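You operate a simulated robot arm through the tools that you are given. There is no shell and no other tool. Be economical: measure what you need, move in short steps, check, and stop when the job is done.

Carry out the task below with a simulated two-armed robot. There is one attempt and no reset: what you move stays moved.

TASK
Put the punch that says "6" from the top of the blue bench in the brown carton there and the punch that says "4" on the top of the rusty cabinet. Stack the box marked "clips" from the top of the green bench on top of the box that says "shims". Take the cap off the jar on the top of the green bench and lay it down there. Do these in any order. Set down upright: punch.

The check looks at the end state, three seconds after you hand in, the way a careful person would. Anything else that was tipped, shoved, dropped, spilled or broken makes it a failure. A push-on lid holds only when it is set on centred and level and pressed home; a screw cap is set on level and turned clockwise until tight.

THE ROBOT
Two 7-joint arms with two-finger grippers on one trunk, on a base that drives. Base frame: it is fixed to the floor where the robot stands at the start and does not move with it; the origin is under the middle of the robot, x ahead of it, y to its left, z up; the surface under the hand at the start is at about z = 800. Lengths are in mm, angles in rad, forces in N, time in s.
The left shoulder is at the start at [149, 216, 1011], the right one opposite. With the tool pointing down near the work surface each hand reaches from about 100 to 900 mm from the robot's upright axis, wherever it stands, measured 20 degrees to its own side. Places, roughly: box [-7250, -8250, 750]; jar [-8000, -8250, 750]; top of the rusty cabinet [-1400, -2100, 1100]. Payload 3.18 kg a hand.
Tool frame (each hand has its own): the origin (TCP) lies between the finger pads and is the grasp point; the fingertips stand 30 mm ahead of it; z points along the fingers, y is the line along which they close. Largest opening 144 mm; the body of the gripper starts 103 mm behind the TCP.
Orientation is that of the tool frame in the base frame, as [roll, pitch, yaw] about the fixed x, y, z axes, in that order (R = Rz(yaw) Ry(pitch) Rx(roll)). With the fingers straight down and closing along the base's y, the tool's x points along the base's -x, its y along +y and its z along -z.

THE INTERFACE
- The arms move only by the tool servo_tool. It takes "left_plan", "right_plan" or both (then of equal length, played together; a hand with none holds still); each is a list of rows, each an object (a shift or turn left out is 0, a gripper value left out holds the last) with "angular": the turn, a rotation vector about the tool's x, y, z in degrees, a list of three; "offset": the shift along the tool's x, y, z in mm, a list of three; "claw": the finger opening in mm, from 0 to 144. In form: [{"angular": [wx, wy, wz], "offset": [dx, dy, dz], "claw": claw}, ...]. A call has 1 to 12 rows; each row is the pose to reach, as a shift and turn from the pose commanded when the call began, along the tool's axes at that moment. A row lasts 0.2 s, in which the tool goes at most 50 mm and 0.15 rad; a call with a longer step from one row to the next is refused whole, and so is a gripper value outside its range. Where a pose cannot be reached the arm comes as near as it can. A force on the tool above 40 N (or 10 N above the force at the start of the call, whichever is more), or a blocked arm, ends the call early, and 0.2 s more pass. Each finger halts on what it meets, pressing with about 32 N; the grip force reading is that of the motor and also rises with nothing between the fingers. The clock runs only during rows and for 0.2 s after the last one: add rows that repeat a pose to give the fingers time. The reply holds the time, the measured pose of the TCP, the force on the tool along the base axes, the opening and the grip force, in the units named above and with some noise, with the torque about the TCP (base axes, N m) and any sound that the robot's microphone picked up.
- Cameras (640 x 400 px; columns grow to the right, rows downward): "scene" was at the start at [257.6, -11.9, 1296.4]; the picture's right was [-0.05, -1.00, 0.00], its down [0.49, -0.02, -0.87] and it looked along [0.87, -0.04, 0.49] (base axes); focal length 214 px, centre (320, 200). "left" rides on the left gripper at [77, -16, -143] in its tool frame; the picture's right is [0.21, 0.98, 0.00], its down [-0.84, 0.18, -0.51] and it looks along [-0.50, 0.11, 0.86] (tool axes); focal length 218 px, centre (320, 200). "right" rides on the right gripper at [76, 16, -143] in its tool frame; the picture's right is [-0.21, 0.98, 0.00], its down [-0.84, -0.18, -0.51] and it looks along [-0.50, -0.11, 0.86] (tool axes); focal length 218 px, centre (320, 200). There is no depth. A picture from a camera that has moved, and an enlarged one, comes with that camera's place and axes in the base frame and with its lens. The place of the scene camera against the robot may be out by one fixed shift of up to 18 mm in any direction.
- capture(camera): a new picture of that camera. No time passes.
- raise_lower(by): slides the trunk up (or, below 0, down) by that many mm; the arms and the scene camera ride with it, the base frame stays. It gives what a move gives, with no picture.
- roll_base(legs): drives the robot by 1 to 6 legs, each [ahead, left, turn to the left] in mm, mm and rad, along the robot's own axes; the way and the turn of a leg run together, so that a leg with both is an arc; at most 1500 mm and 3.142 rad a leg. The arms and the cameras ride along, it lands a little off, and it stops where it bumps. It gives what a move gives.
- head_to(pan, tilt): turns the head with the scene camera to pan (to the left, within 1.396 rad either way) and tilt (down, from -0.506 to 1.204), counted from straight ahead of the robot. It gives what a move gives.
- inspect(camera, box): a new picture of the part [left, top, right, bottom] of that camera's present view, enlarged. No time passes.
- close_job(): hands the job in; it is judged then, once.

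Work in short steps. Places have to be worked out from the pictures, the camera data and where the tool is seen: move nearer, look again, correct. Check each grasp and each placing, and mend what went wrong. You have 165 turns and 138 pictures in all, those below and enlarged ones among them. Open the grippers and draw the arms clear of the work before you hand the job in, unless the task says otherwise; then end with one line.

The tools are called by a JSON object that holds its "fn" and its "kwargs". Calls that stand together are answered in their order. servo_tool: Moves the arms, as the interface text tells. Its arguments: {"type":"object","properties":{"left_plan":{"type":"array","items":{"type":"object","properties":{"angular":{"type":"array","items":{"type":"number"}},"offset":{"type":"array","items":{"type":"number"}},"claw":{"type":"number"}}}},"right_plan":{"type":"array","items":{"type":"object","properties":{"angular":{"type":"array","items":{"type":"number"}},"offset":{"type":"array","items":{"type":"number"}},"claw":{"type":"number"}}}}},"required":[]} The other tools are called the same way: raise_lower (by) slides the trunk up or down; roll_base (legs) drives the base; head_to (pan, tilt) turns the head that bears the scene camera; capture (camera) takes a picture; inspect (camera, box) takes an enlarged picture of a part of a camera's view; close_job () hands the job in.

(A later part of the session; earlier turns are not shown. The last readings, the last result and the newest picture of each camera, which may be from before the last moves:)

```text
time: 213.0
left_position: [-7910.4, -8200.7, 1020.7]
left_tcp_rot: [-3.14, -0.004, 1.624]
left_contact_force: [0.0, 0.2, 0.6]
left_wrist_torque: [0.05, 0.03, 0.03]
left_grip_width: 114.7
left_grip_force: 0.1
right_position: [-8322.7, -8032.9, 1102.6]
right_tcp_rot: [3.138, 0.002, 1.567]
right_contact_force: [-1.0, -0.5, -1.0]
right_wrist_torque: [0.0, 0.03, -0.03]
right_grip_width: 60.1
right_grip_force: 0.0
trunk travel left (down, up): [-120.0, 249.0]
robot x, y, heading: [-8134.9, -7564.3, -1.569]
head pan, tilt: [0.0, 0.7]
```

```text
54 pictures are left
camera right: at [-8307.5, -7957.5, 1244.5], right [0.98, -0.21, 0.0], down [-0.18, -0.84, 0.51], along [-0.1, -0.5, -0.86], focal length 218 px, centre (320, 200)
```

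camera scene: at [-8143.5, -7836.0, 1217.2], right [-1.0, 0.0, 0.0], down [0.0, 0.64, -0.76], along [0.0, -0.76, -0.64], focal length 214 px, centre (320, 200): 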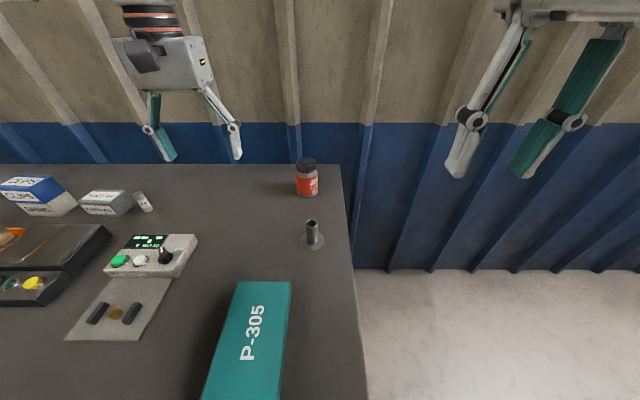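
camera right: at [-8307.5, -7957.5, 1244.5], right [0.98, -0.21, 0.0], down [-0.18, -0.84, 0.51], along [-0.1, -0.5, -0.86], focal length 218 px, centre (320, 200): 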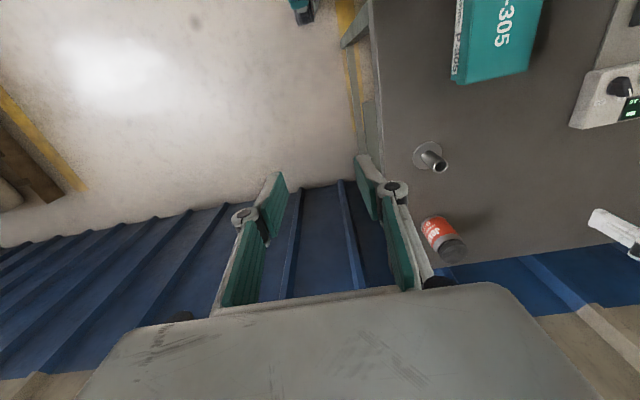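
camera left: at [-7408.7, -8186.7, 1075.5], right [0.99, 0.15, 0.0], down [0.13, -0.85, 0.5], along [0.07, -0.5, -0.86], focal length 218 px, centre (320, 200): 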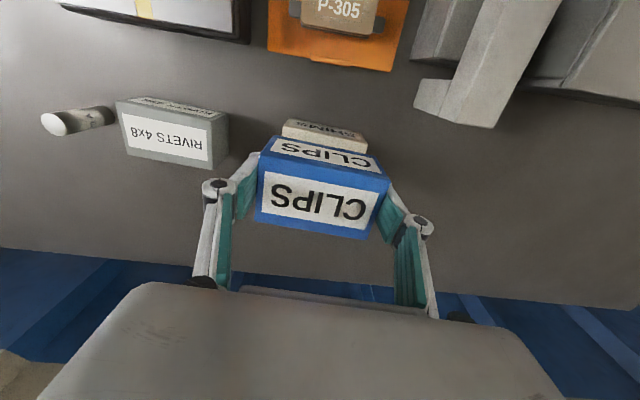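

The base reported being blocked right at the end, perhaps at a bench leg, so I won't push further. I'll enlarge the jar and check that the stack is undisturbed.

{"fn": "inspect", "kwargs": {"camera": "scene", "box": [270, 140, 350, 260]}}

{"fn": "inspect", "kwargs": {"camera": "scene", "box": [0, 150, 180, 270]}}

{"fn": "inspect", "kwargs": {"camera": "right", "box": [390, 130, 490, 280]}}

```text
3.33 times, centred on (310, 200) of scene
camera zoom: at [-8143.5, -7836.0, 1217.2], right [-1.0, 0.0, 0.0], down [0.0, 0.64, -0.76], along [0.0, -0.76, -0.64], focal length 715 px, centre (353, 200)
```

zoom: 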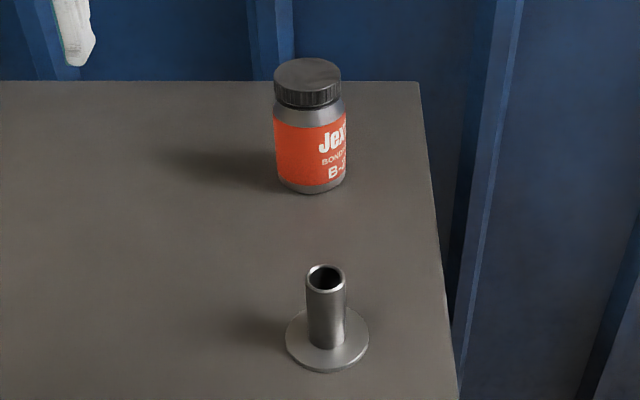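

```text
3.33 times, centred on (90, 210) of scene
camera zoom: at [-8143.5, -7836.0, 1217.2], right [-1.0, 0.0, 0.0], down [0.0, 0.64, -0.76], along [0.0, -0.76, -0.64], focal length 715 px, centre (1087, 167)
```

zoom: 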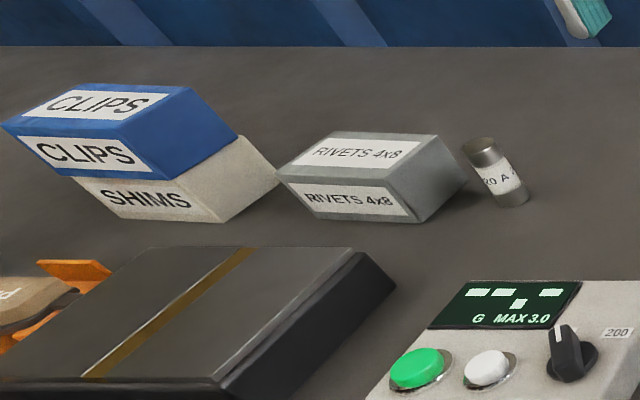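

```text
2.67 times, centred on (440, 205) of right
camera zoom: at [-8307.5, -7957.5, 1244.5], right [0.98, -0.21, 0.0], down [-0.18, -0.84, 0.51], along [-0.1, -0.5, -0.86], focal length 582 px, centre (0, 187)
```

zoom: 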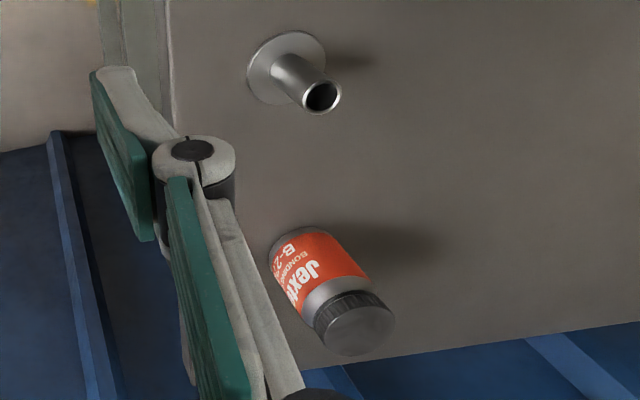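

The jar stands at about (-8097, -8358), roughly 66 mm wide with a ~59 mm cap, top near z ≈ 905, and a metal post stands in front of it. I'll come at it from the left with the base turned clockwise, so the left hand can hold the body without hitting the post.

{"fn": "roll_base", "kwargs": {"legs": [[0, 221, 0], [35, 0, 0], [0, 0, -0.431]]}}

{"fn": "capture", "kwargs": {"camera": "left"}}

```text
time: 215.8
left_position: [-7692.3, -8204.0, 1020.1]
left_tcp_rot: [-3.14, -0.003, 1.623]
left_contact_force: [0.4, -0.1, -0.6]
left_wrist_torque: [-0.04, -0.01, 0.02]
left_grip_width: 114.9
left_grip_force: 0.1
right_position: [-8105.6, -8033.8, 1102.5]
right_tcp_rot: [3.139, -0.001, 1.565]
right_contact_force: [-0.1, 0.3, -0.3]
right_wrist_torque: [0.04, 0.01, 0.02]
right_grip_width: 59.8
right_grip_force: 0.0
trunk travel left (down, up): [-120.0, 249.0]
robot x, y, heading: [-7918.9, -7565.1, -1.571]
head pan, tilt: [0.0, 0.7]
stopped in leg 2: the robot was blocked; the commanded pose is now the measured one
```

```text
50 pictures are left
camera left: at [-7712.0, -8129.2, 1163.2], right [0.97, 0.26, 0.0], down [0.22, -0.83, 0.5], along [0.13, -0.49, -0.86], focal length 218 px, centre (320, 200)
```

left: 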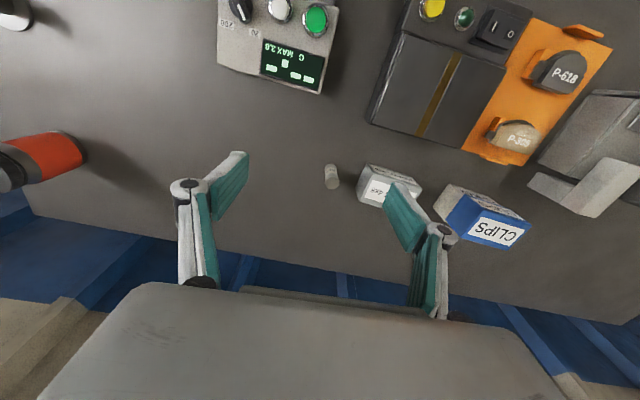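

The bench front stops the base at y ≈ -7565. I'll back off slightly and make the turn there; the tilted hand should still reach the jar.

{"fn": "roll_base", "kwargs": {"legs": [[-30, 0, 0], [0, 0, -0.431]]}}

{"fn": "capture", "kwargs": {"camera": "left"}}

```text
time: 218.0
left_position: [-7982.8, -8207.2, 1019.6]
left_tcp_rot: [-3.14, -0.004, 1.19]
left_contact_force: [-0.8, -0.3, -0.2]
left_wrist_torque: [-0.02, -0.02, 0.03]
left_grip_width: 115.4
left_grip_force: 0.1
right_position: [-8283.8, -7880.7, 1102.1]
right_tcp_rot: [3.138, -0.002, 1.131]
right_contact_force: [-1.2, -0.3, 0.6]
right_wrist_torque: [-0.02, 0.0, 0.0]
right_grip_width: 60.3
right_grip_force: 0.1
trunk travel left (down, up): [-120.0, 249.0]
robot x, y, heading: [-7918.6, -7536.7, -2.004]
head pan, tilt: [0.0, 0.7]
```

```text
49 pictures are left
camera left: at [-7967.7, -8133.2, 1163.4], right [0.99, -0.17, 0.0], down [-0.15, -0.85, 0.5], along [-0.09, -0.5, -0.86], focal length 218 px, centre (320, 200)
```

left: 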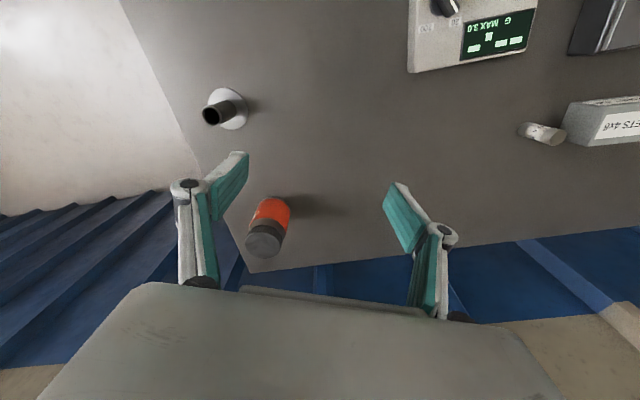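

The jar is confirmed at about (-8097, -8350), cap top near z ≈ 898. I'll tilt the left hand about 51° forward and bring it to a stand-off short of the jar body.

{"fn": "servo_tool", "kwargs": {"left_plan": [{"angular": [0, -8, 0], "offset": [-6, -8, 5]}, {"angular": [0, -16, 0], "offset": [-14, -16, 15]}, {"angular": [0, -24, 0], "offset": [-22, -24, 25]}, {"angular": [0, -32, 0], "offset": [-30, -34, 35]}, {"angular": [0, -40, 0], "offset": [-38, -44, 50]}, {"angular": [0, -48, 0], "offset": [-46, -53, 60]}, {"angular": [0, -51.5, 0], "offset": [-46, -53, 70]}, {"angular": [0, -51.5, 0], "offset": [-46, -53, 70]}]}}

{"fn": "capture", "kwargs": {"camera": "left"}}

```text
time: 219.8
left_position: [-8048.7, -8230.2, 949.2]
left_tcp_rot: [-3.138, 0.898, 1.189]
left_contact_force: [-0.8, -0.3, -0.2]
left_wrist_torque: [0.01, -0.02, 0.03]
left_grip_width: 114.9
left_grip_force: 0.1
right_position: [-8284.0, -7882.3, 1103.5]
right_tcp_rot: [3.137, -0.001, 1.13]
right_contact_force: [-0.5, -0.6, 0.0]
right_wrist_torque: [-0.02, 0.04, 0.02]
right_grip_width: 60.0
right_grip_force: 0.1
trunk travel left (down, up): [-120.0, 249.0]
robot x, y, heading: [-7920.3, -7535.5, -2.009]
head pan, tilt: [0.0, 0.7]
```

```text
48 pictures are left
camera left: at [-8003.9, -8078.7, 979.7], right [0.96, -0.24, -0.17], down [0.12, -0.19, 0.97], along [-0.27, -0.95, -0.15], focal length 218 px, centre (320, 200)
```

left: 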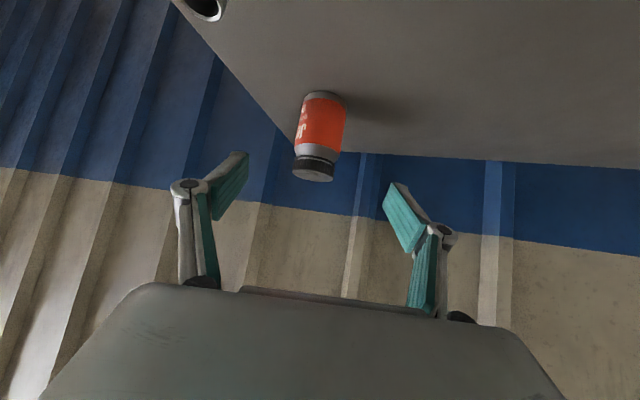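

The jar is centred between the fingers. I'll advance along the finger direction to the jar body and close gently.

{"fn": "servo_tool", "kwargs": {"left_plan": [{"offset": [0, -1, 40]}, {"offset": [1, -1, 80]}, {"offset": [2, -1, 120]}, {"offset": [2, -1, 150]}, {"offset": [2, -1, 172]}, {"offset": [2, -1, 172]}]}}

{"fn": "capture", "kwargs": {"camera": "left"}}

```text
time: 221.2
left_position: [-8099.7, -8353.8, 841.6]
left_tcp_rot: [-3.14, 0.896, 1.187]
left_contact_force: [0.1, 0.5, -0.1]
left_wrist_torque: [0.04, 0.02, -0.04]
left_grip_width: 114.9
left_grip_force: 0.2
right_position: [-8284.1, -7882.2, 1102.2]
right_tcp_rot: [3.138, 0.001, 1.13]
right_contact_force: [-0.8, 0.3, 0.6]
right_wrist_torque: [0.0, 0.03, -0.01]
right_grip_width: 60.1
right_grip_force: 0.2
trunk travel left (down, up): [-120.0, 249.0]
robot x, y, heading: [-7916.6, -7535.7, -2.01]
head pan, tilt: [0.0, 0.7]
```

```text
47 pictures are left
camera left: at [-8054.2, -8201.7, 870.9], right [0.96, -0.25, -0.16], down [0.12, -0.19, 0.97], along [-0.27, -0.95, -0.15], focal length 218 px, centre (320, 200)
```

left: 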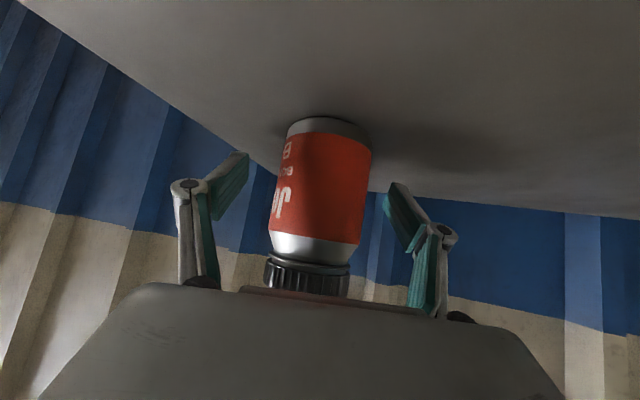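

The jar body sits between the pads. Closing now.

{"fn": "servo_tool", "kwargs": {"left_plan": [{"claw": 95}, {"claw": 80}, {"claw": 68}, {"claw": 55}, {"claw": 45}, {"claw": 45}]}}

{"fn": "capture", "kwargs": {"camera": "left"}}

```text
time: 222.6
left_position: [-8098.8, -8353.9, 841.4]
left_tcp_rot: [-3.138, 0.897, 1.19]
left_contact_force: [-0.5, -0.3, 0.1]
left_wrist_torque: [0.06, 0.07, -0.04]
left_grip_width: 58.2
left_grip_force: 32.0
right_position: [-8283.6, -7880.8, 1103.6]
right_tcp_rot: [3.139, 0.001, 1.132]
right_contact_force: [-0.7, 0.3, 0.3]
right_wrist_torque: [0.0, 0.03, 0.03]
right_grip_width: 60.0
right_grip_force: 0.0
trunk travel left (down, up): [-120.0, 249.0]
robot x, y, heading: [-7917.8, -7539.8, -2.004]
head pan, tilt: [0.0, 0.7]
```

```text
46 pictures are left
camera left: at [-8054.1, -8201.7, 870.7], right [0.96, -0.24, -0.16], down [0.12, -0.19, 0.97], along [-0.27, -0.95, -0.15], focal length 218 px, centre (320, 200)
```

left: 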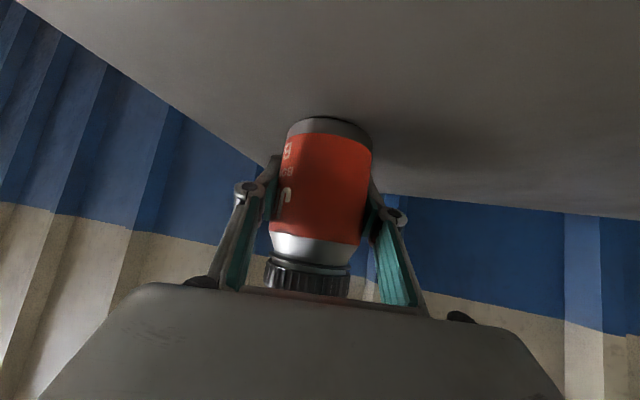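

Held at 58 mm. I'll lift the jar straight up and bring it back toward the robot, above everything else on the bench.

{"fn": "servo_tool", "kwargs": {"left_plan": [{"offset": [-8, 0, -6]}, {"offset": [-31, 0, -25]}, {"offset": [-62, 0, -50]}, {"offset": [-75, 0, -80]}, {"offset": [-55, 0, -110]}, {"offset": [-30, -10, -135]}, {"offset": [-10, -35, -155]}, {"offset": [5, -60, -175]}, {"offset": [20, -85, -195]}, {"offset": [36, -110, -214]}, {"offset": [36, -110, -214]}]}}

{"fn": "capture", "kwargs": {"camera": "scene"}}

```text
time: 225.0
left_position: [-8127.3, -8135.8, 947.5]
left_tcp_rot: [-3.138, 0.895, 1.192]
left_contact_force: [0.3, 0.0, -3.6]
left_wrist_torque: [-0.01, 0.02, 0.01]
left_grip_width: 58.1
left_grip_force: 32.3
right_position: [-8284.0, -7882.0, 1103.1]
right_tcp_rot: [3.139, 0.0, 1.129]
right_contact_force: [-0.5, -1.3, 0.8]
right_wrist_torque: [0.01, 0.01, 0.0]
right_grip_width: 60.1
right_grip_force: 0.0
trunk travel left (down, up): [-120.0, 249.0]
robot x, y, heading: [-7913.6, -7540.4, -2.005]
head pan, tilt: [0.0, 0.7]
```

```text
45 pictures are left
camera scene: at [-8034.6, -7783.0, 1217.0], right [-0.91, 0.42, 0.0], down [0.27, 0.58, -0.76], along [-0.32, -0.69, -0.64], focal length 214 px, centre (320, 200)
```

scene: 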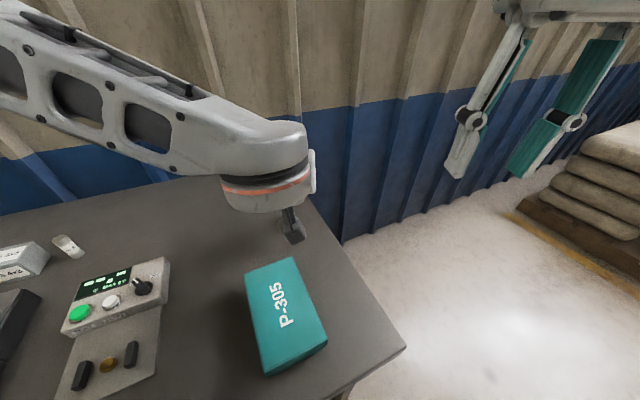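

Next I'll turn the base back square to the bench so the jar is over a free patch, within reach of the right hand.

{"fn": "roll_base", "kwargs": {"legs": [[0, 0, 0.433], [0, -100, 0]]}}

{"fn": "head_to", "kwargs": {"pan": 0.0, "tilt": 0.75}}

{"fn": "capture", "kwargs": {"camera": "scene"}}

{"fn": "capture", "kwargs": {"camera": "left"}}

```text
time: 227.8
left_position: [-7953.4, -8169.8, 947.0]
left_tcp_rot: [-3.14, 0.896, 1.627]
left_contact_force: [0.1, 0.6, -3.7]
left_wrist_torque: [0.02, 0.0, -0.01]
left_grip_width: 58.1
left_grip_force: 32.0
right_position: [-8203.1, -8006.0, 1103.0]
right_tcp_rot: [3.138, 0.001, 1.568]
right_contact_force: [-0.9, -0.7, 0.1]
right_wrist_torque: [-0.03, -0.03, 0.0]
right_grip_width: 59.9
right_grip_force: 0.0
trunk travel left (down, up): [-120.0, 249.0]
robot x, y, heading: [-8016.7, -7536.0, -1.568]
head pan, tilt: [0.0, 0.7]
```

```text
time: 228.4
left_position: [-7953.0, -8170.1, 946.5]
left_tcp_rot: [-3.141, 0.896, 1.628]
left_contact_force: [0.5, -0.2, -4.3]
left_wrist_torque: [-0.02, 0.03, -0.03]
left_grip_width: 58.0
left_grip_force: 31.9
right_position: [-8203.3, -8004.8, 1102.9]
right_tcp_rot: [3.138, 0.0, 1.57]
right_contact_force: [-0.3, -0.6, 0.6]
right_wrist_torque: [-0.01, -0.02, -0.02]
right_grip_width: 60.1
right_grip_force: 0.0
trunk travel left (down, up): [-120.0, 249.0]
robot x, y, heading: [-8017.0, -7538.0, -1.566]
head pan, tilt: [0.0, 0.75]
```

```text
44 pictures are left
camera scene: at [-8023.6, -7805.1, 1212.9], right [-1.0, 0.0, 0.0], down [0.0, 0.68, -0.73], along [0.0, -0.73, -0.68], focal length 214 px, centre (320, 200)
```

scene: 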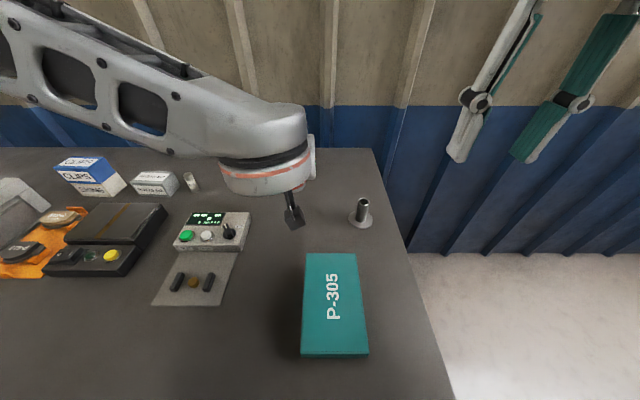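

```text
43 pictures are left
camera left: at [-7977.6, -8013.4, 977.2], right [0.97, 0.18, -0.16], down [0.19, -0.12, 0.97], along [0.16, -0.98, -0.15], focal length 218 px, centre (320, 200)
```

left: 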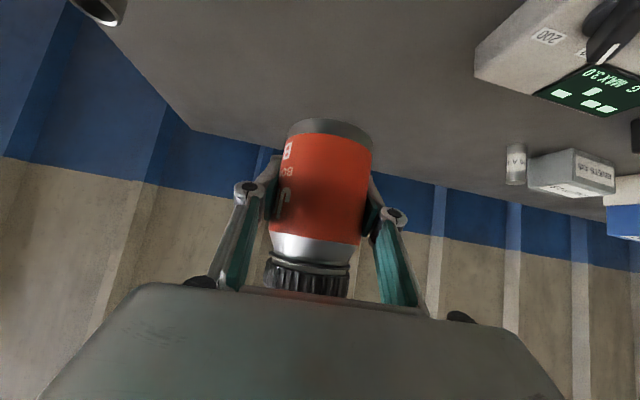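

I'll lower the jar back to the bench here, keeping hold of it with the left hand.

{"fn": "servo_tool", "kwargs": {"left_plan": [{"offset": [27, 0, 22]}, {"offset": [55, 0, 44]}, {"offset": [70, 0, 56]}, {"offset": [76, 0, 60.5]}, {"offset": [78.5, 0, 62.5]}, {"offset": [80, 0, 63.8]}, {"offset": [81.5, 0, 65]}, {"offset": [81.5, 0, 65]}]}}

```text
time: 230.2
left_position: [-7953.9, -8169.8, 843.1]
left_tcp_rot: [-3.14, 0.895, 1.629]
left_contact_force: [0.0, 0.4, -2.8]
left_wrist_torque: [-0.03, -0.01, -0.02]
left_grip_width: 58.0
left_grip_force: 31.7
right_position: [-8202.9, -8005.3, 1103.3]
right_tcp_rot: [3.138, 0.001, 1.57]
right_contact_force: [0.7, 0.9, 0.4]
right_wrist_torque: [0.0, -0.01, 0.0]
right_grip_width: 60.2
right_grip_force: 0.0
trunk travel left (down, up): [-120.0, 249.0]
robot x, y, heading: [-8017.5, -7541.4, -1.568]
head pan, tilt: [0.0, 0.75]
```

{"fn": "servo_tool", "kwargs": {"left_plan": [{"offset": [0.8, 0, 0.6]}, {"offset": [1.6, 0, 1.2]}, {"offset": [2.2, 0, 1.8]}, {"offset": [2.2, 0, 1.8]}]}}

{"fn": "capture", "kwargs": {"camera": "right"}}

```text
time: 231.2
left_position: [-7954.4, -8169.8, 841.4]
left_tcp_rot: [-3.138, 0.895, 1.628]
left_contact_force: [-0.8, 0.8, -1.1]
left_wrist_torque: [-0.02, 0.05, -0.03]
left_grip_width: 58.0
left_grip_force: 31.6
right_position: [-8202.3, -8005.1, 1103.0]
right_tcp_rot: [3.137, -0.001, 1.569]
right_contact_force: [-0.9, -0.6, 0.1]
right_wrist_torque: [-0.02, -0.03, 0.0]
right_grip_width: 60.0
right_grip_force: 0.0
trunk travel left (down, up): [-120.0, 249.0]
robot x, y, heading: [-8018.1, -7536.3, -1.564]
head pan, tilt: [0.0, 0.75]
```

```text
42 pictures are left
camera right: at [-8187.5, -7928.6, 1244.5], right [0.98, -0.21, 0.0], down [-0.18, -0.84, 0.51], along [-0.1, -0.5, -0.86], focal length 218 px, centre (320, 200)
```

right: 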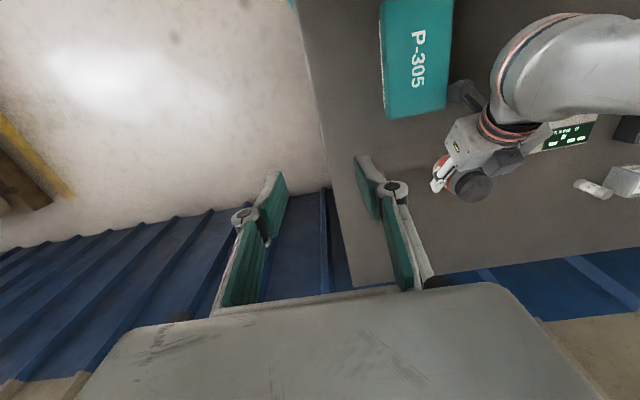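

The jar is resting on the bench in the left hand. I'll bring the right hand, opened, up beside and above the cap for a closer look.

{"fn": "servo_tool", "kwargs": {"right_plan": [{"offset": [-32, 28, 0], "claw": 90}, {"offset": [-64, 56, 5], "claw": 90}, {"offset": [-96, 84, 15], "claw": 90}, {"offset": [-128, 112, 30], "claw": 90}, {"offset": [-155, 140, 45], "claw": 90}, {"offset": [-155, 140, 45], "claw": 90}]}}

{"fn": "capture", "kwargs": {"camera": "right"}}

```text
time: 232.6
left_position: [-7953.1, -8169.2, 841.5]
left_tcp_rot: [-3.138, 0.896, 1.629]
left_contact_force: [-0.5, 1.2, -1.2]
left_wrist_torque: [0.04, 0.13, 0.01]
left_grip_width: 58.3
left_grip_force: 31.5
right_position: [-8063.6, -8160.4, 1057.9]
right_tcp_rot: [3.139, 0.001, 1.57]
right_contact_force: [0.0, -0.2, -1.0]
right_wrist_torque: [0.0, 0.02, 0.02]
right_grip_width: 89.8
right_grip_force: 0.0
trunk travel left (down, up): [-120.0, 249.0]
robot x, y, heading: [-8017.4, -7535.8, -1.567]
head pan, tilt: [0.0, 0.75]
```

```text
41 pictures are left
camera right: at [-8048.5, -8083.2, 1199.0], right [0.98, -0.21, 0.0], down [-0.18, -0.84, 0.51], along [-0.1, -0.5, -0.86], focal length 218 px, centre (320, 200)
```

right: 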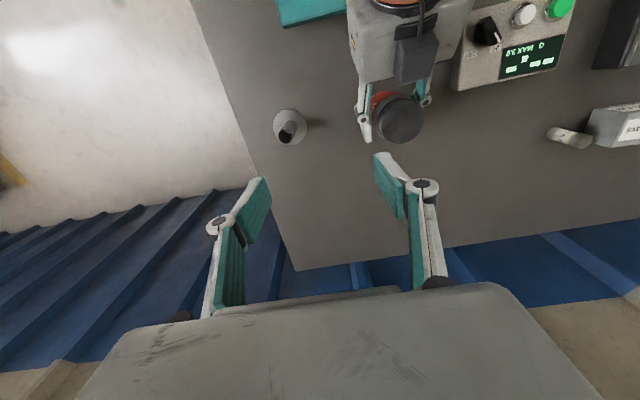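

The cap centre is at about (-7955, -8160). I'll move directly over it at z ≈ 960 and check.

{"fn": "servo_tool", "kwargs": {"right_plan": [{"offset": [0, 40, 15]}, {"offset": [0, 80, 35]}, {"offset": [0, 108, 65]}, {"offset": [0, 108, 98]}, {"offset": [0, 108, 98]}]}}

{"fn": "capture", "kwargs": {"camera": "right"}}

{"fn": "capture", "kwargs": {"camera": "scene"}}

```text
time: 233.8
left_position: [-7953.1, -8171.2, 841.0]
left_tcp_rot: [-3.138, 0.896, 1.628]
left_contact_force: [0.5, -0.8, 1.1]
left_wrist_torque: [-0.05, 0.11, 0.0]
left_grip_width: 58.3
left_grip_force: 31.6
right_position: [-7955.3, -8161.3, 962.3]
right_tcp_rot: [3.138, 0.003, 1.57]
right_contact_force: [-0.3, -0.4, -0.5]
right_wrist_torque: [0.0, 0.0, 0.01]
right_grip_width: 90.2
right_grip_force: 0.2
trunk travel left (down, up): [-120.0, 249.0]
robot x, y, heading: [-8019.3, -7532.6, -1.569]
head pan, tilt: [0.0, 0.75]
```

```text
40 pictures are left
camera right: at [-7940.1, -8084.1, 1103.7], right [0.98, -0.21, 0.0], down [-0.18, -0.84, 0.51], along [-0.1, -0.5, -0.86], focal length 218 px, centre (320, 200)
```

right: 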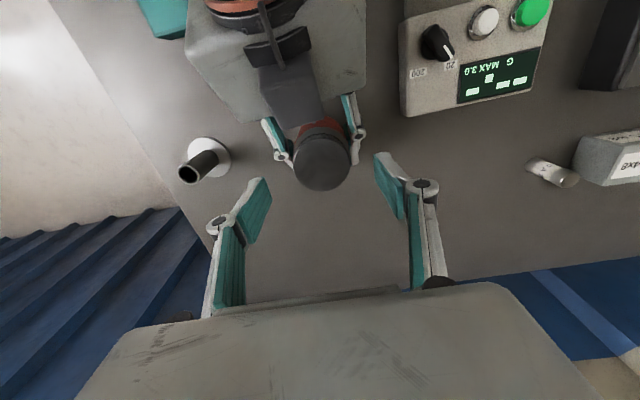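

```text
39 pictures are left
camera scene: at [-8023.8, -7804.8, 1213.0], right [-1.0, 0.0, 0.0], down [0.0, 0.68, -0.73], along [0.0, -0.73, -0.68], focal length 214 px, centre (320, 200)
```

scene: 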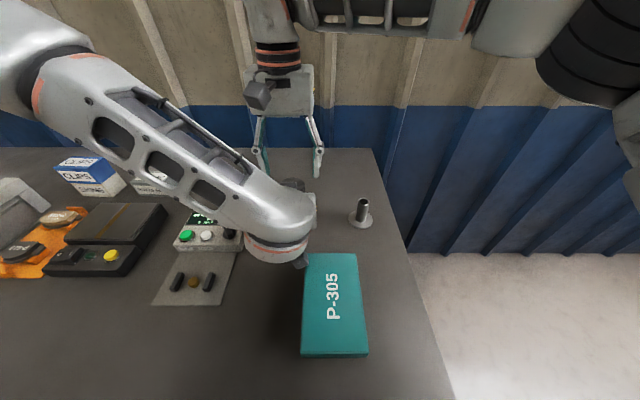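

The hand is centred over the cap. I'll first pre-turn it clockwise by about 60° in free air, to leave room for unscrewing counter-clockwise.

{"fn": "servo_tool", "kwargs": {"right_plan": [{"angular": [0, 0, 8.4]}, {"angular": [0, 0, 16.8]}, {"angular": [0, 0, 25]}, {"angular": [0, 0, 33.4]}, {"angular": [0, 0, 41.8]}, {"angular": [0, 0, 50]}, {"angular": [0, 0, 58]}, {"angular": [0, 0, 66]}, {"angular": [0, 0, 74]}, {"angular": [0, 0, 74]}]}}

{"fn": "capture", "kwargs": {"camera": "right"}}

```text
time: 235.7
left_position: [-7949.1, -8170.1, 841.1]
left_tcp_rot: [-3.136, 0.895, 1.646]
left_contact_force: [2.0, 1.8, 3.6]
left_wrist_torque: [0.04, 0.35, -0.19]
left_grip_width: 58.0
left_grip_force: 31.8
right_position: [-7959.1, -8164.6, 960.3]
right_tcp_rot: [3.136, 0.006, 0.395]
right_contact_force: [-2.5, -0.7, -0.1]
right_wrist_torque: [0.03, 0.06, 0.12]
right_grip_width: 90.8
right_grip_force: 0.3
trunk travel left (down, up): [-120.0, 249.0]
robot x, y, heading: [-8018.2, -7536.0, -1.569]
head pan, tilt: [0.0, 0.75]
stopped in row 9 (right hand): the force on the tool passed its limit at 44 N (the readings are from after the stop); the commanded pose is now the measured one
```

```text
38 pictures are left
camera right: at [-7883.5, -8149.4, 1101.5], right [0.18, -0.98, 0.01], down [-0.84, -0.16, 0.51], along [-0.5, -0.1, -0.86], focal length 218 px, centre (320, 200)
```

right: 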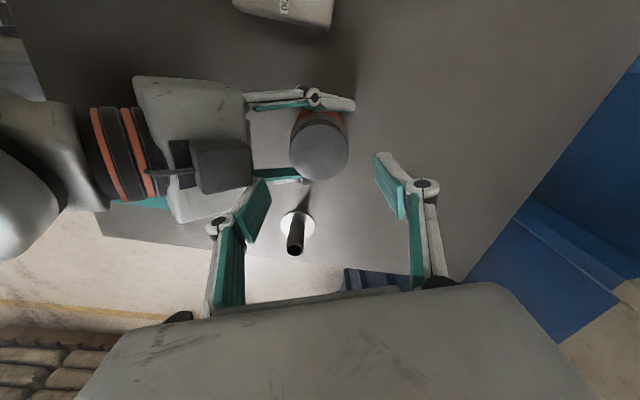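

The right finger touched the left gripper at the end of that turn. I'll turn back 12°, narrow the fingers and re-check the cap position.

{"fn": "servo_tool", "kwargs": {"right_plan": [{"angular": [0, 0, -6], "claw": 78}, {"angular": [0, 0, -12], "claw": 78}, {"angular": [0, 0, -12], "claw": 78}]}}

{"fn": "capture", "kwargs": {"camera": "right"}}

```text
time: 236.5
left_position: [-7948.1, -8171.0, 840.6]
left_tcp_rot: [-3.139, 0.896, 1.644]
left_contact_force: [1.3, 1.1, 7.0]
left_wrist_torque: [0.06, 0.16, -0.06]
left_grip_width: 58.1
left_grip_force: 32.5
right_position: [-7959.9, -8166.3, 960.0]
right_tcp_rot: [3.138, 0.006, 0.607]
right_contact_force: [-0.7, -0.2, -0.1]
right_wrist_torque: [0.0, 0.01, -0.04]
right_grip_width: 78.1
right_grip_force: 0.1
trunk travel left (down, up): [-120.0, 249.0]
robot x, y, heading: [-8018.4, -7535.0, -1.572]
head pan, tilt: [0.0, 0.75]
```

```text
37 pictures are left
camera right: at [-7887.9, -8133.6, 1101.4], right [0.39, -0.92, 0.01], down [-0.79, -0.33, 0.51], along [-0.47, -0.2, -0.86], focal length 218 px, centre (320, 200)
```

right: 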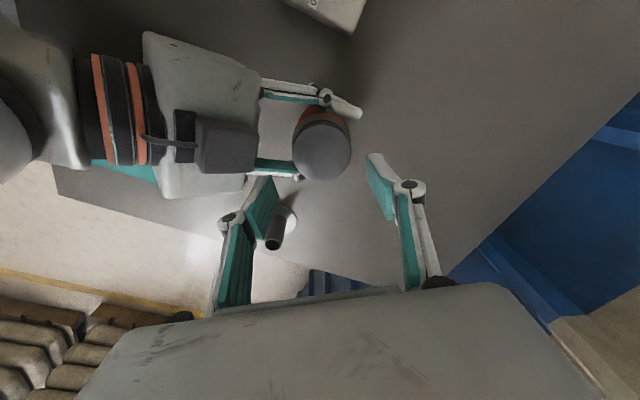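

The cap is at about (-7949, -8161). To keep clear of the left fingers I'll work within ±45° of square: recentre, narrow to 70 mm and lower around the cap.

{"fn": "servo_tool", "kwargs": {"right_plan": [{"angular": [0, 0, -5], "offset": [6, 1, 0], "claw": 70}, {"angular": [0, 0, -10], "offset": [12, 2, 0], "claw": 70}, {"angular": [0, 0, -10], "offset": [12, 2, 20], "claw": 70}, {"angular": [0, 0, -10], "offset": [12, 2, 35], "claw": 70}, {"angular": [0, 0, -10], "offset": [12, 2, 46], "claw": 70}, {"angular": [0, 0, -10], "offset": [12, 2, 46], "claw": 70}]}}

{"fn": "capture", "kwargs": {"camera": "right"}}

```text
time: 237.9
left_position: [-7948.4, -8169.5, 840.6]
left_tcp_rot: [-3.137, 0.895, 1.646]
left_contact_force: [0.2, -0.8, 6.8]
left_wrist_torque: [-0.11, 0.07, -0.02]
left_grip_width: 58.2
left_grip_force: 31.8
right_position: [-7949.7, -8157.6, 914.1]
right_tcp_rot: [3.138, 0.008, 0.78]
right_contact_force: [0.6, -0.6, 3.9]
right_wrist_torque: [0.09, 0.11, 0.01]
right_grip_width: 70.4
right_grip_force: 0.0
trunk travel left (down, up): [-120.0, 249.0]
robot x, y, heading: [-8019.2, -7535.5, -1.561]
head pan, tilt: [0.0, 0.75]
```

```text
36 pictures are left
camera right: at [-7883.2, -8116.2, 1055.0], right [0.54, -0.84, 0.01], down [-0.72, -0.46, 0.51], along [-0.43, -0.28, -0.86], focal length 218 px, centre (320, 200)
```

right: 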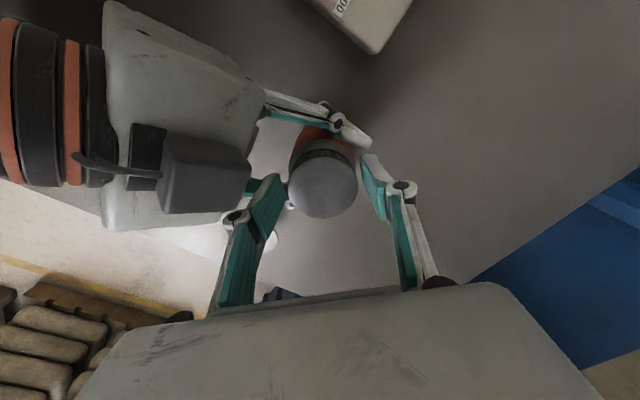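

The cap is centred between the fingers. I'll close on it and check the grip before turning.

{"fn": "servo_tool", "kwargs": {"right_plan": [{"claw": 60}, {"claw": 50}, {"claw": 40}, {"claw": 40}]}}

{"fn": "capture", "kwargs": {"camera": "right"}}

```text
time: 238.9
left_position: [-7949.5, -8169.5, 839.4]
left_tcp_rot: [-3.138, 0.893, 1.641]
left_contact_force: [-7.1, 9.5, 11.5]
left_wrist_torque: [-0.41, -0.25, -0.04]
left_grip_width: 58.0
left_grip_force: 31.6
right_position: [-7950.2, -8160.1, 913.7]
right_tcp_rot: [3.135, 0.01, 0.781]
right_contact_force: [10.8, -13.2, -3.1]
right_wrist_torque: [-0.38, -0.39, 0.15]
right_grip_width: 53.7
right_grip_force: 32.2
trunk travel left (down, up): [-120.0, 249.0]
robot x, y, heading: [-8020.1, -7538.9, -1.565]
head pan, tilt: [0.0, 0.75]
```

```text
35 pictures are left
camera right: at [-7882.9, -8116.6, 1055.0], right [0.54, -0.84, 0.01], down [-0.72, -0.46, 0.51], along [-0.43, -0.28, -0.86], focal length 218 px, centre (320, 200)
```

right: 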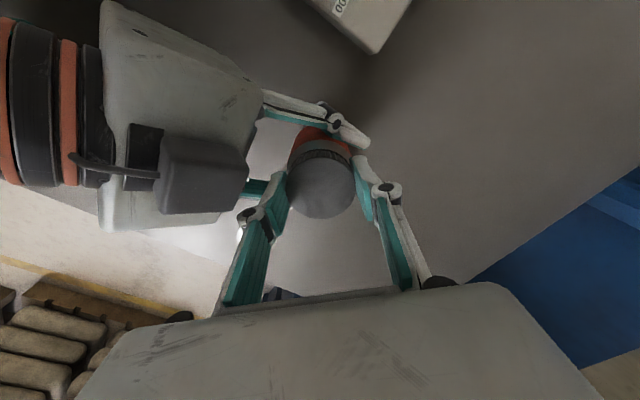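

The cap is gripped (54 mm) with a small sideways preload. I'll shift 2 mm to relieve it and start turning counter-clockwise by about 34°, watching forces.

{"fn": "servo_tool", "kwargs": {"right_plan": [{"offset": [0, 2, 0]}, {"offset": [0, 2, 0], "angular": [0, 0, -8.4]}, {"offset": [0, 2, 0], "angular": [0, 0, -16.8]}, {"offset": [0, 2, 0], "angular": [0, 0, -25.2]}, {"offset": [0, 2, 0], "angular": [0, 0, -33.6]}, {"offset": [0, 2, 0], "angular": [0, 0, -33.6]}]}}

{"fn": "capture", "kwargs": {"camera": "left"}}

```text
time: 240.3
left_position: [-7949.2, -8170.2, 840.0]
left_tcp_rot: [-3.141, 0.896, 1.643]
left_contact_force: [-0.5, -4.3, 7.4]
left_wrist_torque: [0.27, 0.51, -0.06]
left_grip_width: 58.0
left_grip_force: 31.9
right_position: [-7947.2, -8160.9, 914.9]
right_tcp_rot: [-3.138, 0.008, 1.368]
right_contact_force: [-2.6, 5.2, 0.2]
right_wrist_torque: [0.14, 0.02, 0.0]
right_grip_width: 53.5
right_grip_force: 31.9
trunk travel left (down, up): [-120.0, 249.0]
robot x, y, heading: [-8018.2, -7538.2, -1.563]
head pan, tilt: [0.0, 0.75]
```

```text
34 pictures are left
camera left: at [-7975.3, -8014.6, 870.6], right [0.97, 0.2, -0.16], down [0.19, -0.12, 0.97], along [0.18, -0.97, -0.15], focal length 218 px, centre (320, 200)
```

left: 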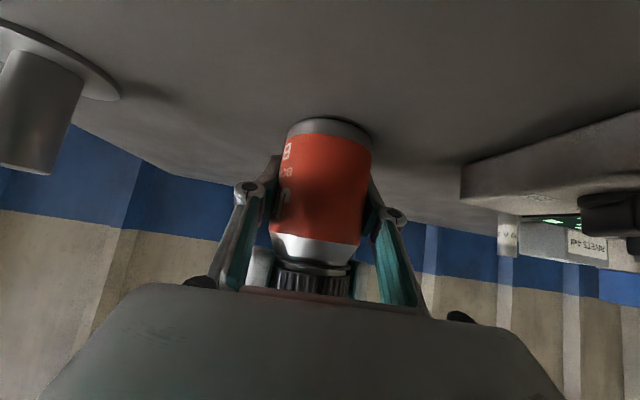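

The jar stayed still in the left hand while the cap turned with little torque. I'll continue another 56°.

{"fn": "servo_tool", "kwargs": {"right_plan": [{"angular": [0, 0, -8.4]}, {"angular": [0, 0, -16.8]}, {"angular": [0, 0, -25.2]}, {"angular": [0, 0, -33.6]}, {"angular": [0, 0, -42]}, {"angular": [0, 0, -50]}, {"angular": [0, 0, -56]}, {"angular": [0, 0, -56]}]}}

```text
time: 242.1
left_position: [-7947.6, -8169.8, 840.5]
left_tcp_rot: [-3.14, 0.893, 1.645]
left_contact_force: [16.5, -14.6, 6.1]
left_wrist_torque: [0.05, 0.53, -0.23]
left_grip_width: 58.2
left_grip_force: 31.8
right_position: [-7949.3, -8161.5, 913.8]
right_tcp_rot: [-3.135, 0.005, 2.05]
right_contact_force: [-16.7, 8.4, 4.3]
right_wrist_torque: [0.26, 0.5, -0.02]
right_grip_width: 53.7
right_grip_force: 31.8
right hand out of reach, approached as far as the arm can: row 6, 7, 8
trunk travel left (down, up): [-120.0, 249.0]
robot x, y, heading: [-8013.7, -7538.7, -1.564]
head pan, tilt: [0.0, 0.75]
```

The wrist limit is at yaw ≈ 2.05. I'll release, turn back clockwise about 70° around the cap and re-grip.

{"fn": "servo_tool", "kwargs": {"right_plan": [{"claw": 70}, {"claw": 70}, {"angular": [0, 0, 8.4], "offset": [0, 0, -2], "claw": 70}, {"angular": [0, 0, 16.8], "offset": [0, 0, -2], "claw": 70}, {"angular": [0, 0, 25.2], "offset": [0, 0, -2], "claw": 70}, {"angular": [0, 0, 33.6], "offset": [0, 0, -2], "claw": 70}, {"angular": [0, 0, 42], "offset": [0, 0, -2], "claw": 70}, {"angular": [0, 0, 50.4], "offset": [0, 0, -2], "claw": 70}, {"angular": [0, 0, 58.8], "offset": [0, 0, -2], "claw": 70}, {"angular": [0, 0, 67], "offset": [0, 0, -2], "claw": 70}, {"angular": [0, 0, 70], "offset": [0, 0, 0], "claw": 70}]}}

{"fn": "capture", "kwargs": {"camera": "right"}}

```text
time: 244.5
left_position: [-7949.6, -8170.0, 840.6]
left_tcp_rot: [-3.139, 0.892, 1.642]
left_contact_force: [-3.8, 0.6, 4.9]
left_wrist_torque: [-0.12, -0.08, -0.02]
left_grip_width: 58.0
left_grip_force: 32.8
right_position: [-7949.1, -8162.4, 912.8]
right_tcp_rot: [3.138, 0.008, 0.827]
right_contact_force: [0.7, 0.0, 1.2]
right_wrist_torque: [0.02, 0.01, -0.03]
right_grip_width: 69.7
right_grip_force: 0.0
trunk travel left (down, up): [-120.0, 249.0]
robot x, y, heading: [-8018.1, -7535.5, -1.569]
head pan, tilt: [0.0, 0.75]
```

```text
33 pictures are left
camera right: at [-7884.2, -8115.6, 1055.0], right [0.58, -0.82, 0.0], down [-0.7, -0.49, 0.51], along [-0.42, -0.3, -0.86], focal length 218 px, centre (320, 200)
```

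right: 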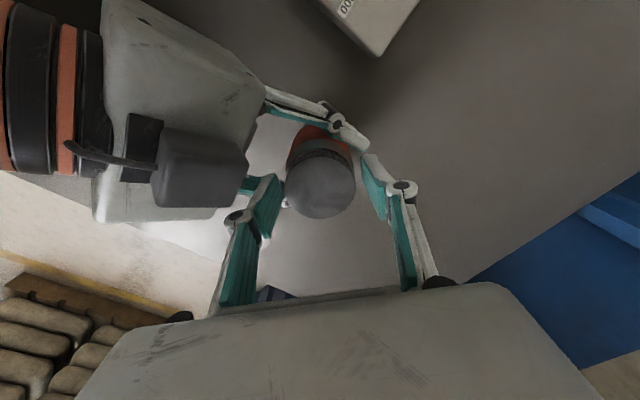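

Centred again. Second stroke: close and turn another ~67° counter-clockwise.

{"fn": "servo_tool", "kwargs": {"right_plan": [{"claw": 50}, {"claw": 40}, {"claw": 40}, {"angular": [0, 0, -8.4], "claw": 40}, {"angular": [0, 0, -16.8], "claw": 40}, {"angular": [0, 0, -25.2], "offset": [0, 0, -0.5], "claw": 40}, {"angular": [0, 0, -33.6], "offset": [0, 0, -0.5], "claw": 40}, {"angular": [0, 0, -42], "offset": [0, 0, -1], "claw": 40}, {"angular": [0, 0, -50.4], "offset": [0, 0, -1], "claw": 40}, {"angular": [0, 0, -58.8], "offset": [0, 0, -1], "claw": 40}, {"angular": [0, 0, -67], "offset": [0, 0, -1], "claw": 40}, {"angular": [0, 0, -67], "offset": [0, 0, -1], "claw": 40}]}}

{"fn": "inspect", "kwargs": {"camera": "left", "box": [230, 100, 410, 310]}}

```text
time: 247.1
left_position: [-7948.9, -8171.7, 840.8]
left_tcp_rot: [-3.141, 0.892, 1.643]
left_contact_force: [3.8, -1.3, 6.5]
left_wrist_torque: [0.0, 0.4, -0.07]
left_grip_width: 58.1
left_grip_force: 31.5
right_position: [-7948.5, -8160.9, 915.6]
right_tcp_rot: [-3.135, 0.004, 2.0]
right_contact_force: [-6.3, 2.1, -1.0]
right_wrist_torque: [0.1, -0.01, -0.02]
right_grip_width: 53.1
right_grip_force: 31.7
trunk travel left (down, up): [-120.0, 249.0]
robot x, y, heading: [-8018.5, -7538.3, -1.565]
head pan, tilt: [0.0, 0.75]
```

```text
1.90 times, centred on (320, 205) of left
camera zoom: at [-7975.4, -8014.4, 870.5], right [0.97, 0.2, -0.16], down [0.19, -0.12, 0.97], along [0.18, -0.97, -0.15], focal length 416 px, centre (320, 190)
```

zoom: 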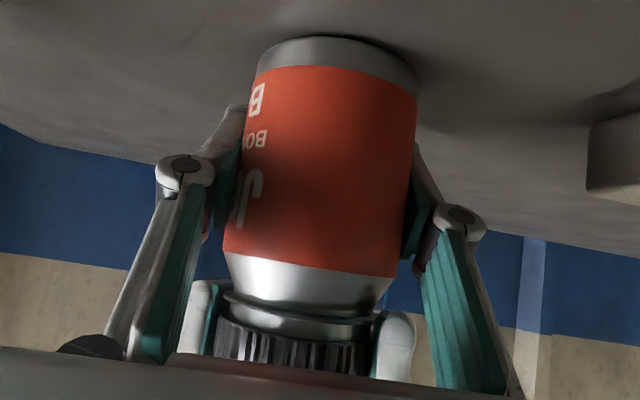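

About 140° turned so far. I'll test with a gentle 4 mm upward pull to see whether the cap is free.

{"fn": "servo_tool", "kwargs": {"right_plan": [{"offset": [0, 0, -2]}, {"offset": [0, 0, -4]}, {"offset": [0, 0, -4]}]}}

```text
time: 247.9
left_position: [-7949.1, -8172.1, 840.1]
left_tcp_rot: [-3.137, 0.899, 1.647]
left_contact_force: [7.9, 2.4, 26.3]
left_wrist_torque: [0.18, 0.35, -0.11]
left_grip_width: 58.0
left_grip_force: 32.4
right_position: [-7949.8, -8162.5, 916.2]
right_tcp_rot: [-3.133, 0.002, 1.998]
right_contact_force: [-8.1, -3.5, -30.7]
right_wrist_torque: [-0.16, 0.26, -0.02]
right_grip_width: 52.9
right_grip_force: 32.0
trunk travel left (down, up): [-120.0, 249.0]
robot x, y, heading: [-8019.6, -7537.2, -1.571]
head pan, tilt: [0.0, 0.75]
```

It is still threaded. I'll relax the pull, release, turn back and take another stroke.

{"fn": "servo_tool", "kwargs": {"right_plan": [{"offset": [0, 0, 4]}, {"offset": [0, 0, 4], "claw": 70}, {"offset": [0, 0, 4], "claw": 70}, {"angular": [0, 0, 8.4], "offset": [0, 0, 2], "claw": 70}, {"angular": [0, 0, 16.8], "offset": [0, 0, 2], "claw": 70}, {"angular": [0, 0, 25.2], "offset": [0, 0, 2], "claw": 70}, {"angular": [0, 0, 33.6], "offset": [0, 0, 2], "claw": 70}, {"angular": [0, 0, 42], "offset": [0, 0, 2], "claw": 70}, {"angular": [0, 0, 50.4], "offset": [0, 0, 2], "claw": 70}, {"angular": [0, 0, 58.8], "offset": [0, 0, 2], "claw": 70}, {"angular": [0, 0, 67], "offset": [0, 0, 3], "claw": 70}, {"angular": [0, 0, 68], "offset": [0, 0, 4], "claw": 70}]}}

{"fn": "servo_tool", "kwargs": {"right_plan": [{"claw": 50}, {"claw": 40}, {"claw": 40}, {"angular": [0, 0, -8.4], "claw": 40}, {"angular": [0, 0, -16.8], "claw": 40}, {"angular": [0, 0, -25.2], "offset": [0, 0, -0.5], "claw": 40}, {"angular": [0, 0, -33.6], "offset": [0, 0, -0.5], "claw": 40}, {"angular": [0, 0, -42], "offset": [0, 0, -1], "claw": 40}, {"angular": [0, 0, -50.4], "offset": [0, 0, -1], "claw": 40}, {"angular": [0, 0, -58.8], "offset": [0, 0, -1], "claw": 40}, {"angular": [0, 0, -67], "offset": [0, 0, -1], "claw": 40}, {"angular": [0, 0, -67], "offset": [0, 0, -1], "claw": 40}]}}

{"fn": "inspect", "kwargs": {"camera": "left", "box": [230, 100, 410, 310]}}

```text
time: 250.5
left_position: [-7948.5, -8171.0, 840.7]
left_tcp_rot: [-3.14, 0.893, 1.642]
left_contact_force: [-1.5, 1.9, 3.7]
left_wrist_torque: [-0.02, -0.04, 0.03]
left_grip_width: 57.8
left_grip_force: 32.0
right_position: [-7947.7, -8160.3, 915.7]
right_tcp_rot: [3.14, 0.006, 0.809]
right_contact_force: [0.2, -0.4, -0.2]
right_wrist_torque: [0.04, 0.04, -0.01]
right_grip_width: 69.9
right_grip_force: 0.0
trunk travel left (down, up): [-120.0, 249.0]
robot x, y, heading: [-8017.9, -7537.3, -1.572]
head pan, tilt: [0.0, 0.75]
```

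```text
time: 253.1
left_position: [-7947.9, -8170.5, 839.8]
left_tcp_rot: [-3.139, 0.893, 1.644]
left_contact_force: [11.4, -1.5, 2.0]
left_wrist_torque: [-0.03, 0.56, -0.12]
left_grip_width: 57.8
left_grip_force: 32.0
right_position: [-7947.7, -8160.4, 915.4]
right_tcp_rot: [-3.133, 0.005, 1.982]
right_contact_force: [-12.6, 1.4, 1.6]
right_wrist_torque: [0.06, 0.23, 0.01]
right_grip_width: 53.1
right_grip_force: 31.7
trunk travel left (down, up): [-120.0, 249.0]
robot x, y, heading: [-8014.0, -7535.3, -1.566]
head pan, tilt: [0.0, 0.75]
```

```text
1.90 times, centred on (320, 205) of left
camera zoom: at [-7975.0, -8014.8, 870.4], right [0.97, 0.2, -0.16], down [0.19, -0.12, 0.97], along [0.18, -0.97, -0.15], focal length 416 px, centre (320, 190)
```

zoom: 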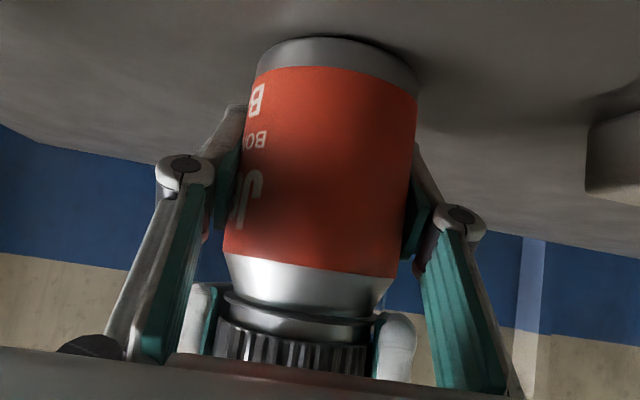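

The jar is still steady. I'll take another two-part stroke and then test the pull again.

{"fn": "servo_tool", "kwargs": {"right_plan": [{"offset": [0, 0, 0], "claw": 70}, {"offset": [0, 0, 0], "claw": 70}, {"angular": [0, 0, 8.4], "claw": 70}, {"angular": [0, 0, 16.8], "claw": 70}, {"angular": [0, 0, 25.2], "claw": 70}, {"angular": [0, 0, 33.6], "claw": 70}, {"angular": [0, 0, 42], "claw": 70}, {"angular": [0, 0, 50.4], "claw": 70}, {"angular": [0, 0, 58.8], "claw": 70}, {"angular": [0, 0, 67], "claw": 70}, {"angular": [0, 0, 68], "claw": 70}]}}

{"fn": "servo_tool", "kwargs": {"right_plan": [{"claw": 50}, {"claw": 40}, {"claw": 40}, {"angular": [0, 0, -8.4], "claw": 40}, {"angular": [0, 0, -16.8], "claw": 40}, {"angular": [0, 0, -25.2], "offset": [0, 0, -0.5], "claw": 40}, {"angular": [0, 0, -33.6], "offset": [0, 0, -0.5], "claw": 40}, {"angular": [0, 0, -42], "offset": [0, 0, -1], "claw": 40}, {"angular": [0, 0, -50.4], "offset": [0, 0, -1], "claw": 40}, {"angular": [0, 0, -58.8], "offset": [0, 0, -1], "claw": 40}, {"angular": [0, 0, -67], "offset": [0, 0, -1], "claw": 40}, {"angular": [0, 0, -67], "offset": [0, 0, -1], "claw": 40}]}}

{"fn": "servo_tool", "kwargs": {"right_plan": [{"offset": [0, 0, -2]}, {"offset": [0, 0, -4]}, {"offset": [0, 0, -4]}]}}

{"fn": "inspect", "kwargs": {"camera": "left", "box": [230, 100, 410, 310]}}

```text
time: 255.5
left_position: [-7948.0, -8170.5, 840.2]
left_tcp_rot: [-3.139, 0.894, 1.645]
left_contact_force: [-1.5, 1.1, 2.3]
left_wrist_torque: [0.03, -0.04, 0.03]
left_grip_width: 58.1
left_grip_force: 32.0
right_position: [-7946.3, -8161.9, 916.8]
right_tcp_rot: [3.141, 0.007, 0.791]
right_contact_force: [-0.2, -1.0, -0.3]
right_wrist_torque: [0.01, -0.03, 0.0]
right_grip_width: 70.0
right_grip_force: 0.0
trunk travel left (down, up): [-120.0, 249.0]
robot x, y, heading: [-8014.4, -7537.3, -1.568]
head pan, tilt: [0.0, 0.75]
```

```text
time: 258.1
left_position: [-7948.0, -8171.4, 839.6]
left_tcp_rot: [-3.14, 0.892, 1.644]
left_contact_force: [5.8, -3.1, 2.4]
left_wrist_torque: [0.04, 0.1, 0.02]
left_grip_width: 57.9
left_grip_force: 31.8
right_position: [-7947.6, -8161.3, 917.0]
right_tcp_rot: [-3.134, 0.005, 1.965]
right_contact_force: [-4.3, 2.5, 1.6]
right_wrist_torque: [0.01, 0.1, -0.07]
right_grip_width: 53.5
right_grip_force: 31.8
trunk travel left (down, up): [-120.0, 249.0]
robot x, y, heading: [-8019.0, -7537.9, -1.569]
head pan, tilt: [0.0, 0.75]
```

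```text
time: 258.9
left_position: [-7948.7, -8170.9, 840.2]
left_tcp_rot: [-3.138, 0.893, 1.645]
left_contact_force: [6.7, -0.3, 4.8]
left_wrist_torque: [0.08, 0.23, -0.07]
left_grip_width: 57.8
left_grip_force: 31.5
right_position: [-7947.4, -8162.7, 920.3]
right_tcp_rot: [-3.136, 0.004, 1.965]
right_contact_force: [-4.8, 1.2, -3.3]
right_wrist_torque: [0.02, 0.01, -0.04]
right_grip_width: 53.6
right_grip_force: 32.0
trunk travel left (down, up): [-120.0, 249.0]
robot x, y, heading: [-8018.1, -7536.4, -1.563]
head pan, tilt: [0.0, 0.75]
```

```text
1.90 times, centred on (320, 205) of left
camera zoom: at [-7975.3, -8014.6, 870.4], right [0.97, 0.2, -0.16], down [0.19, -0.12, 0.97], along [0.18, -0.97, -0.15], focal length 416 px, centre (320, 190)
```

zoom: 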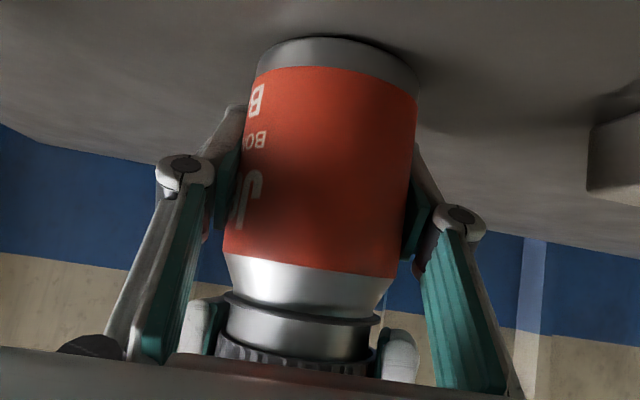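

The pull now meets almost no resistance and the neck is showing, so the cap is free. I'll lift it straight up and away to the right.

{"fn": "servo_tool", "kwargs": {"right_plan": [{"offset": [0, 0, -8]}, {"offset": [0, 0, -20]}, {"offset": [0, 0, -40]}, {"offset": [0, 0, -70]}, {"offset": [0, 0, -100]}, {"offset": [0, 0, -100]}]}}

{"fn": "capture", "kwargs": {"camera": "right"}}

```text
time: 260.3
left_position: [-7948.3, -8169.3, 840.3]
left_tcp_rot: [-3.14, 0.893, 1.641]
left_contact_force: [-1.4, 1.7, 3.4]
left_wrist_torque: [0.05, -0.08, 0.07]
left_grip_width: 57.9
left_grip_force: 32.7
right_position: [-7948.0, -8157.9, 972.6]
right_tcp_rot: [-3.138, 0.014, 1.958]
right_contact_force: [0.1, 0.1, 0.3]
right_wrist_torque: [-0.02, 0.02, -0.02]
right_grip_width: 53.3
right_grip_force: 32.3
right hand out of reach, approached as far as the arm can: row 4, 5, 6
trunk travel left (down, up): [-120.0, 249.0]
robot x, y, heading: [-8016.1, -7535.0, -1.567]
head pan, tilt: [0.0, 0.75]
```

```text
29 pictures are left
camera right: at [-7962.8, -8079.5, 1113.3], right [0.98, 0.18, 0.0], down [0.15, -0.84, 0.52], along [0.09, -0.51, -0.85], focal length 218 px, centre (320, 200)
```

right: 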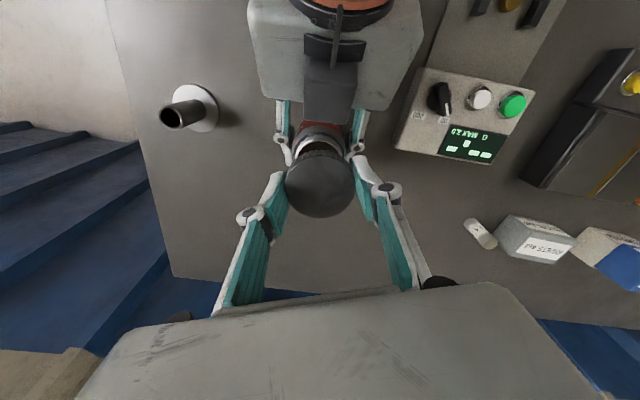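

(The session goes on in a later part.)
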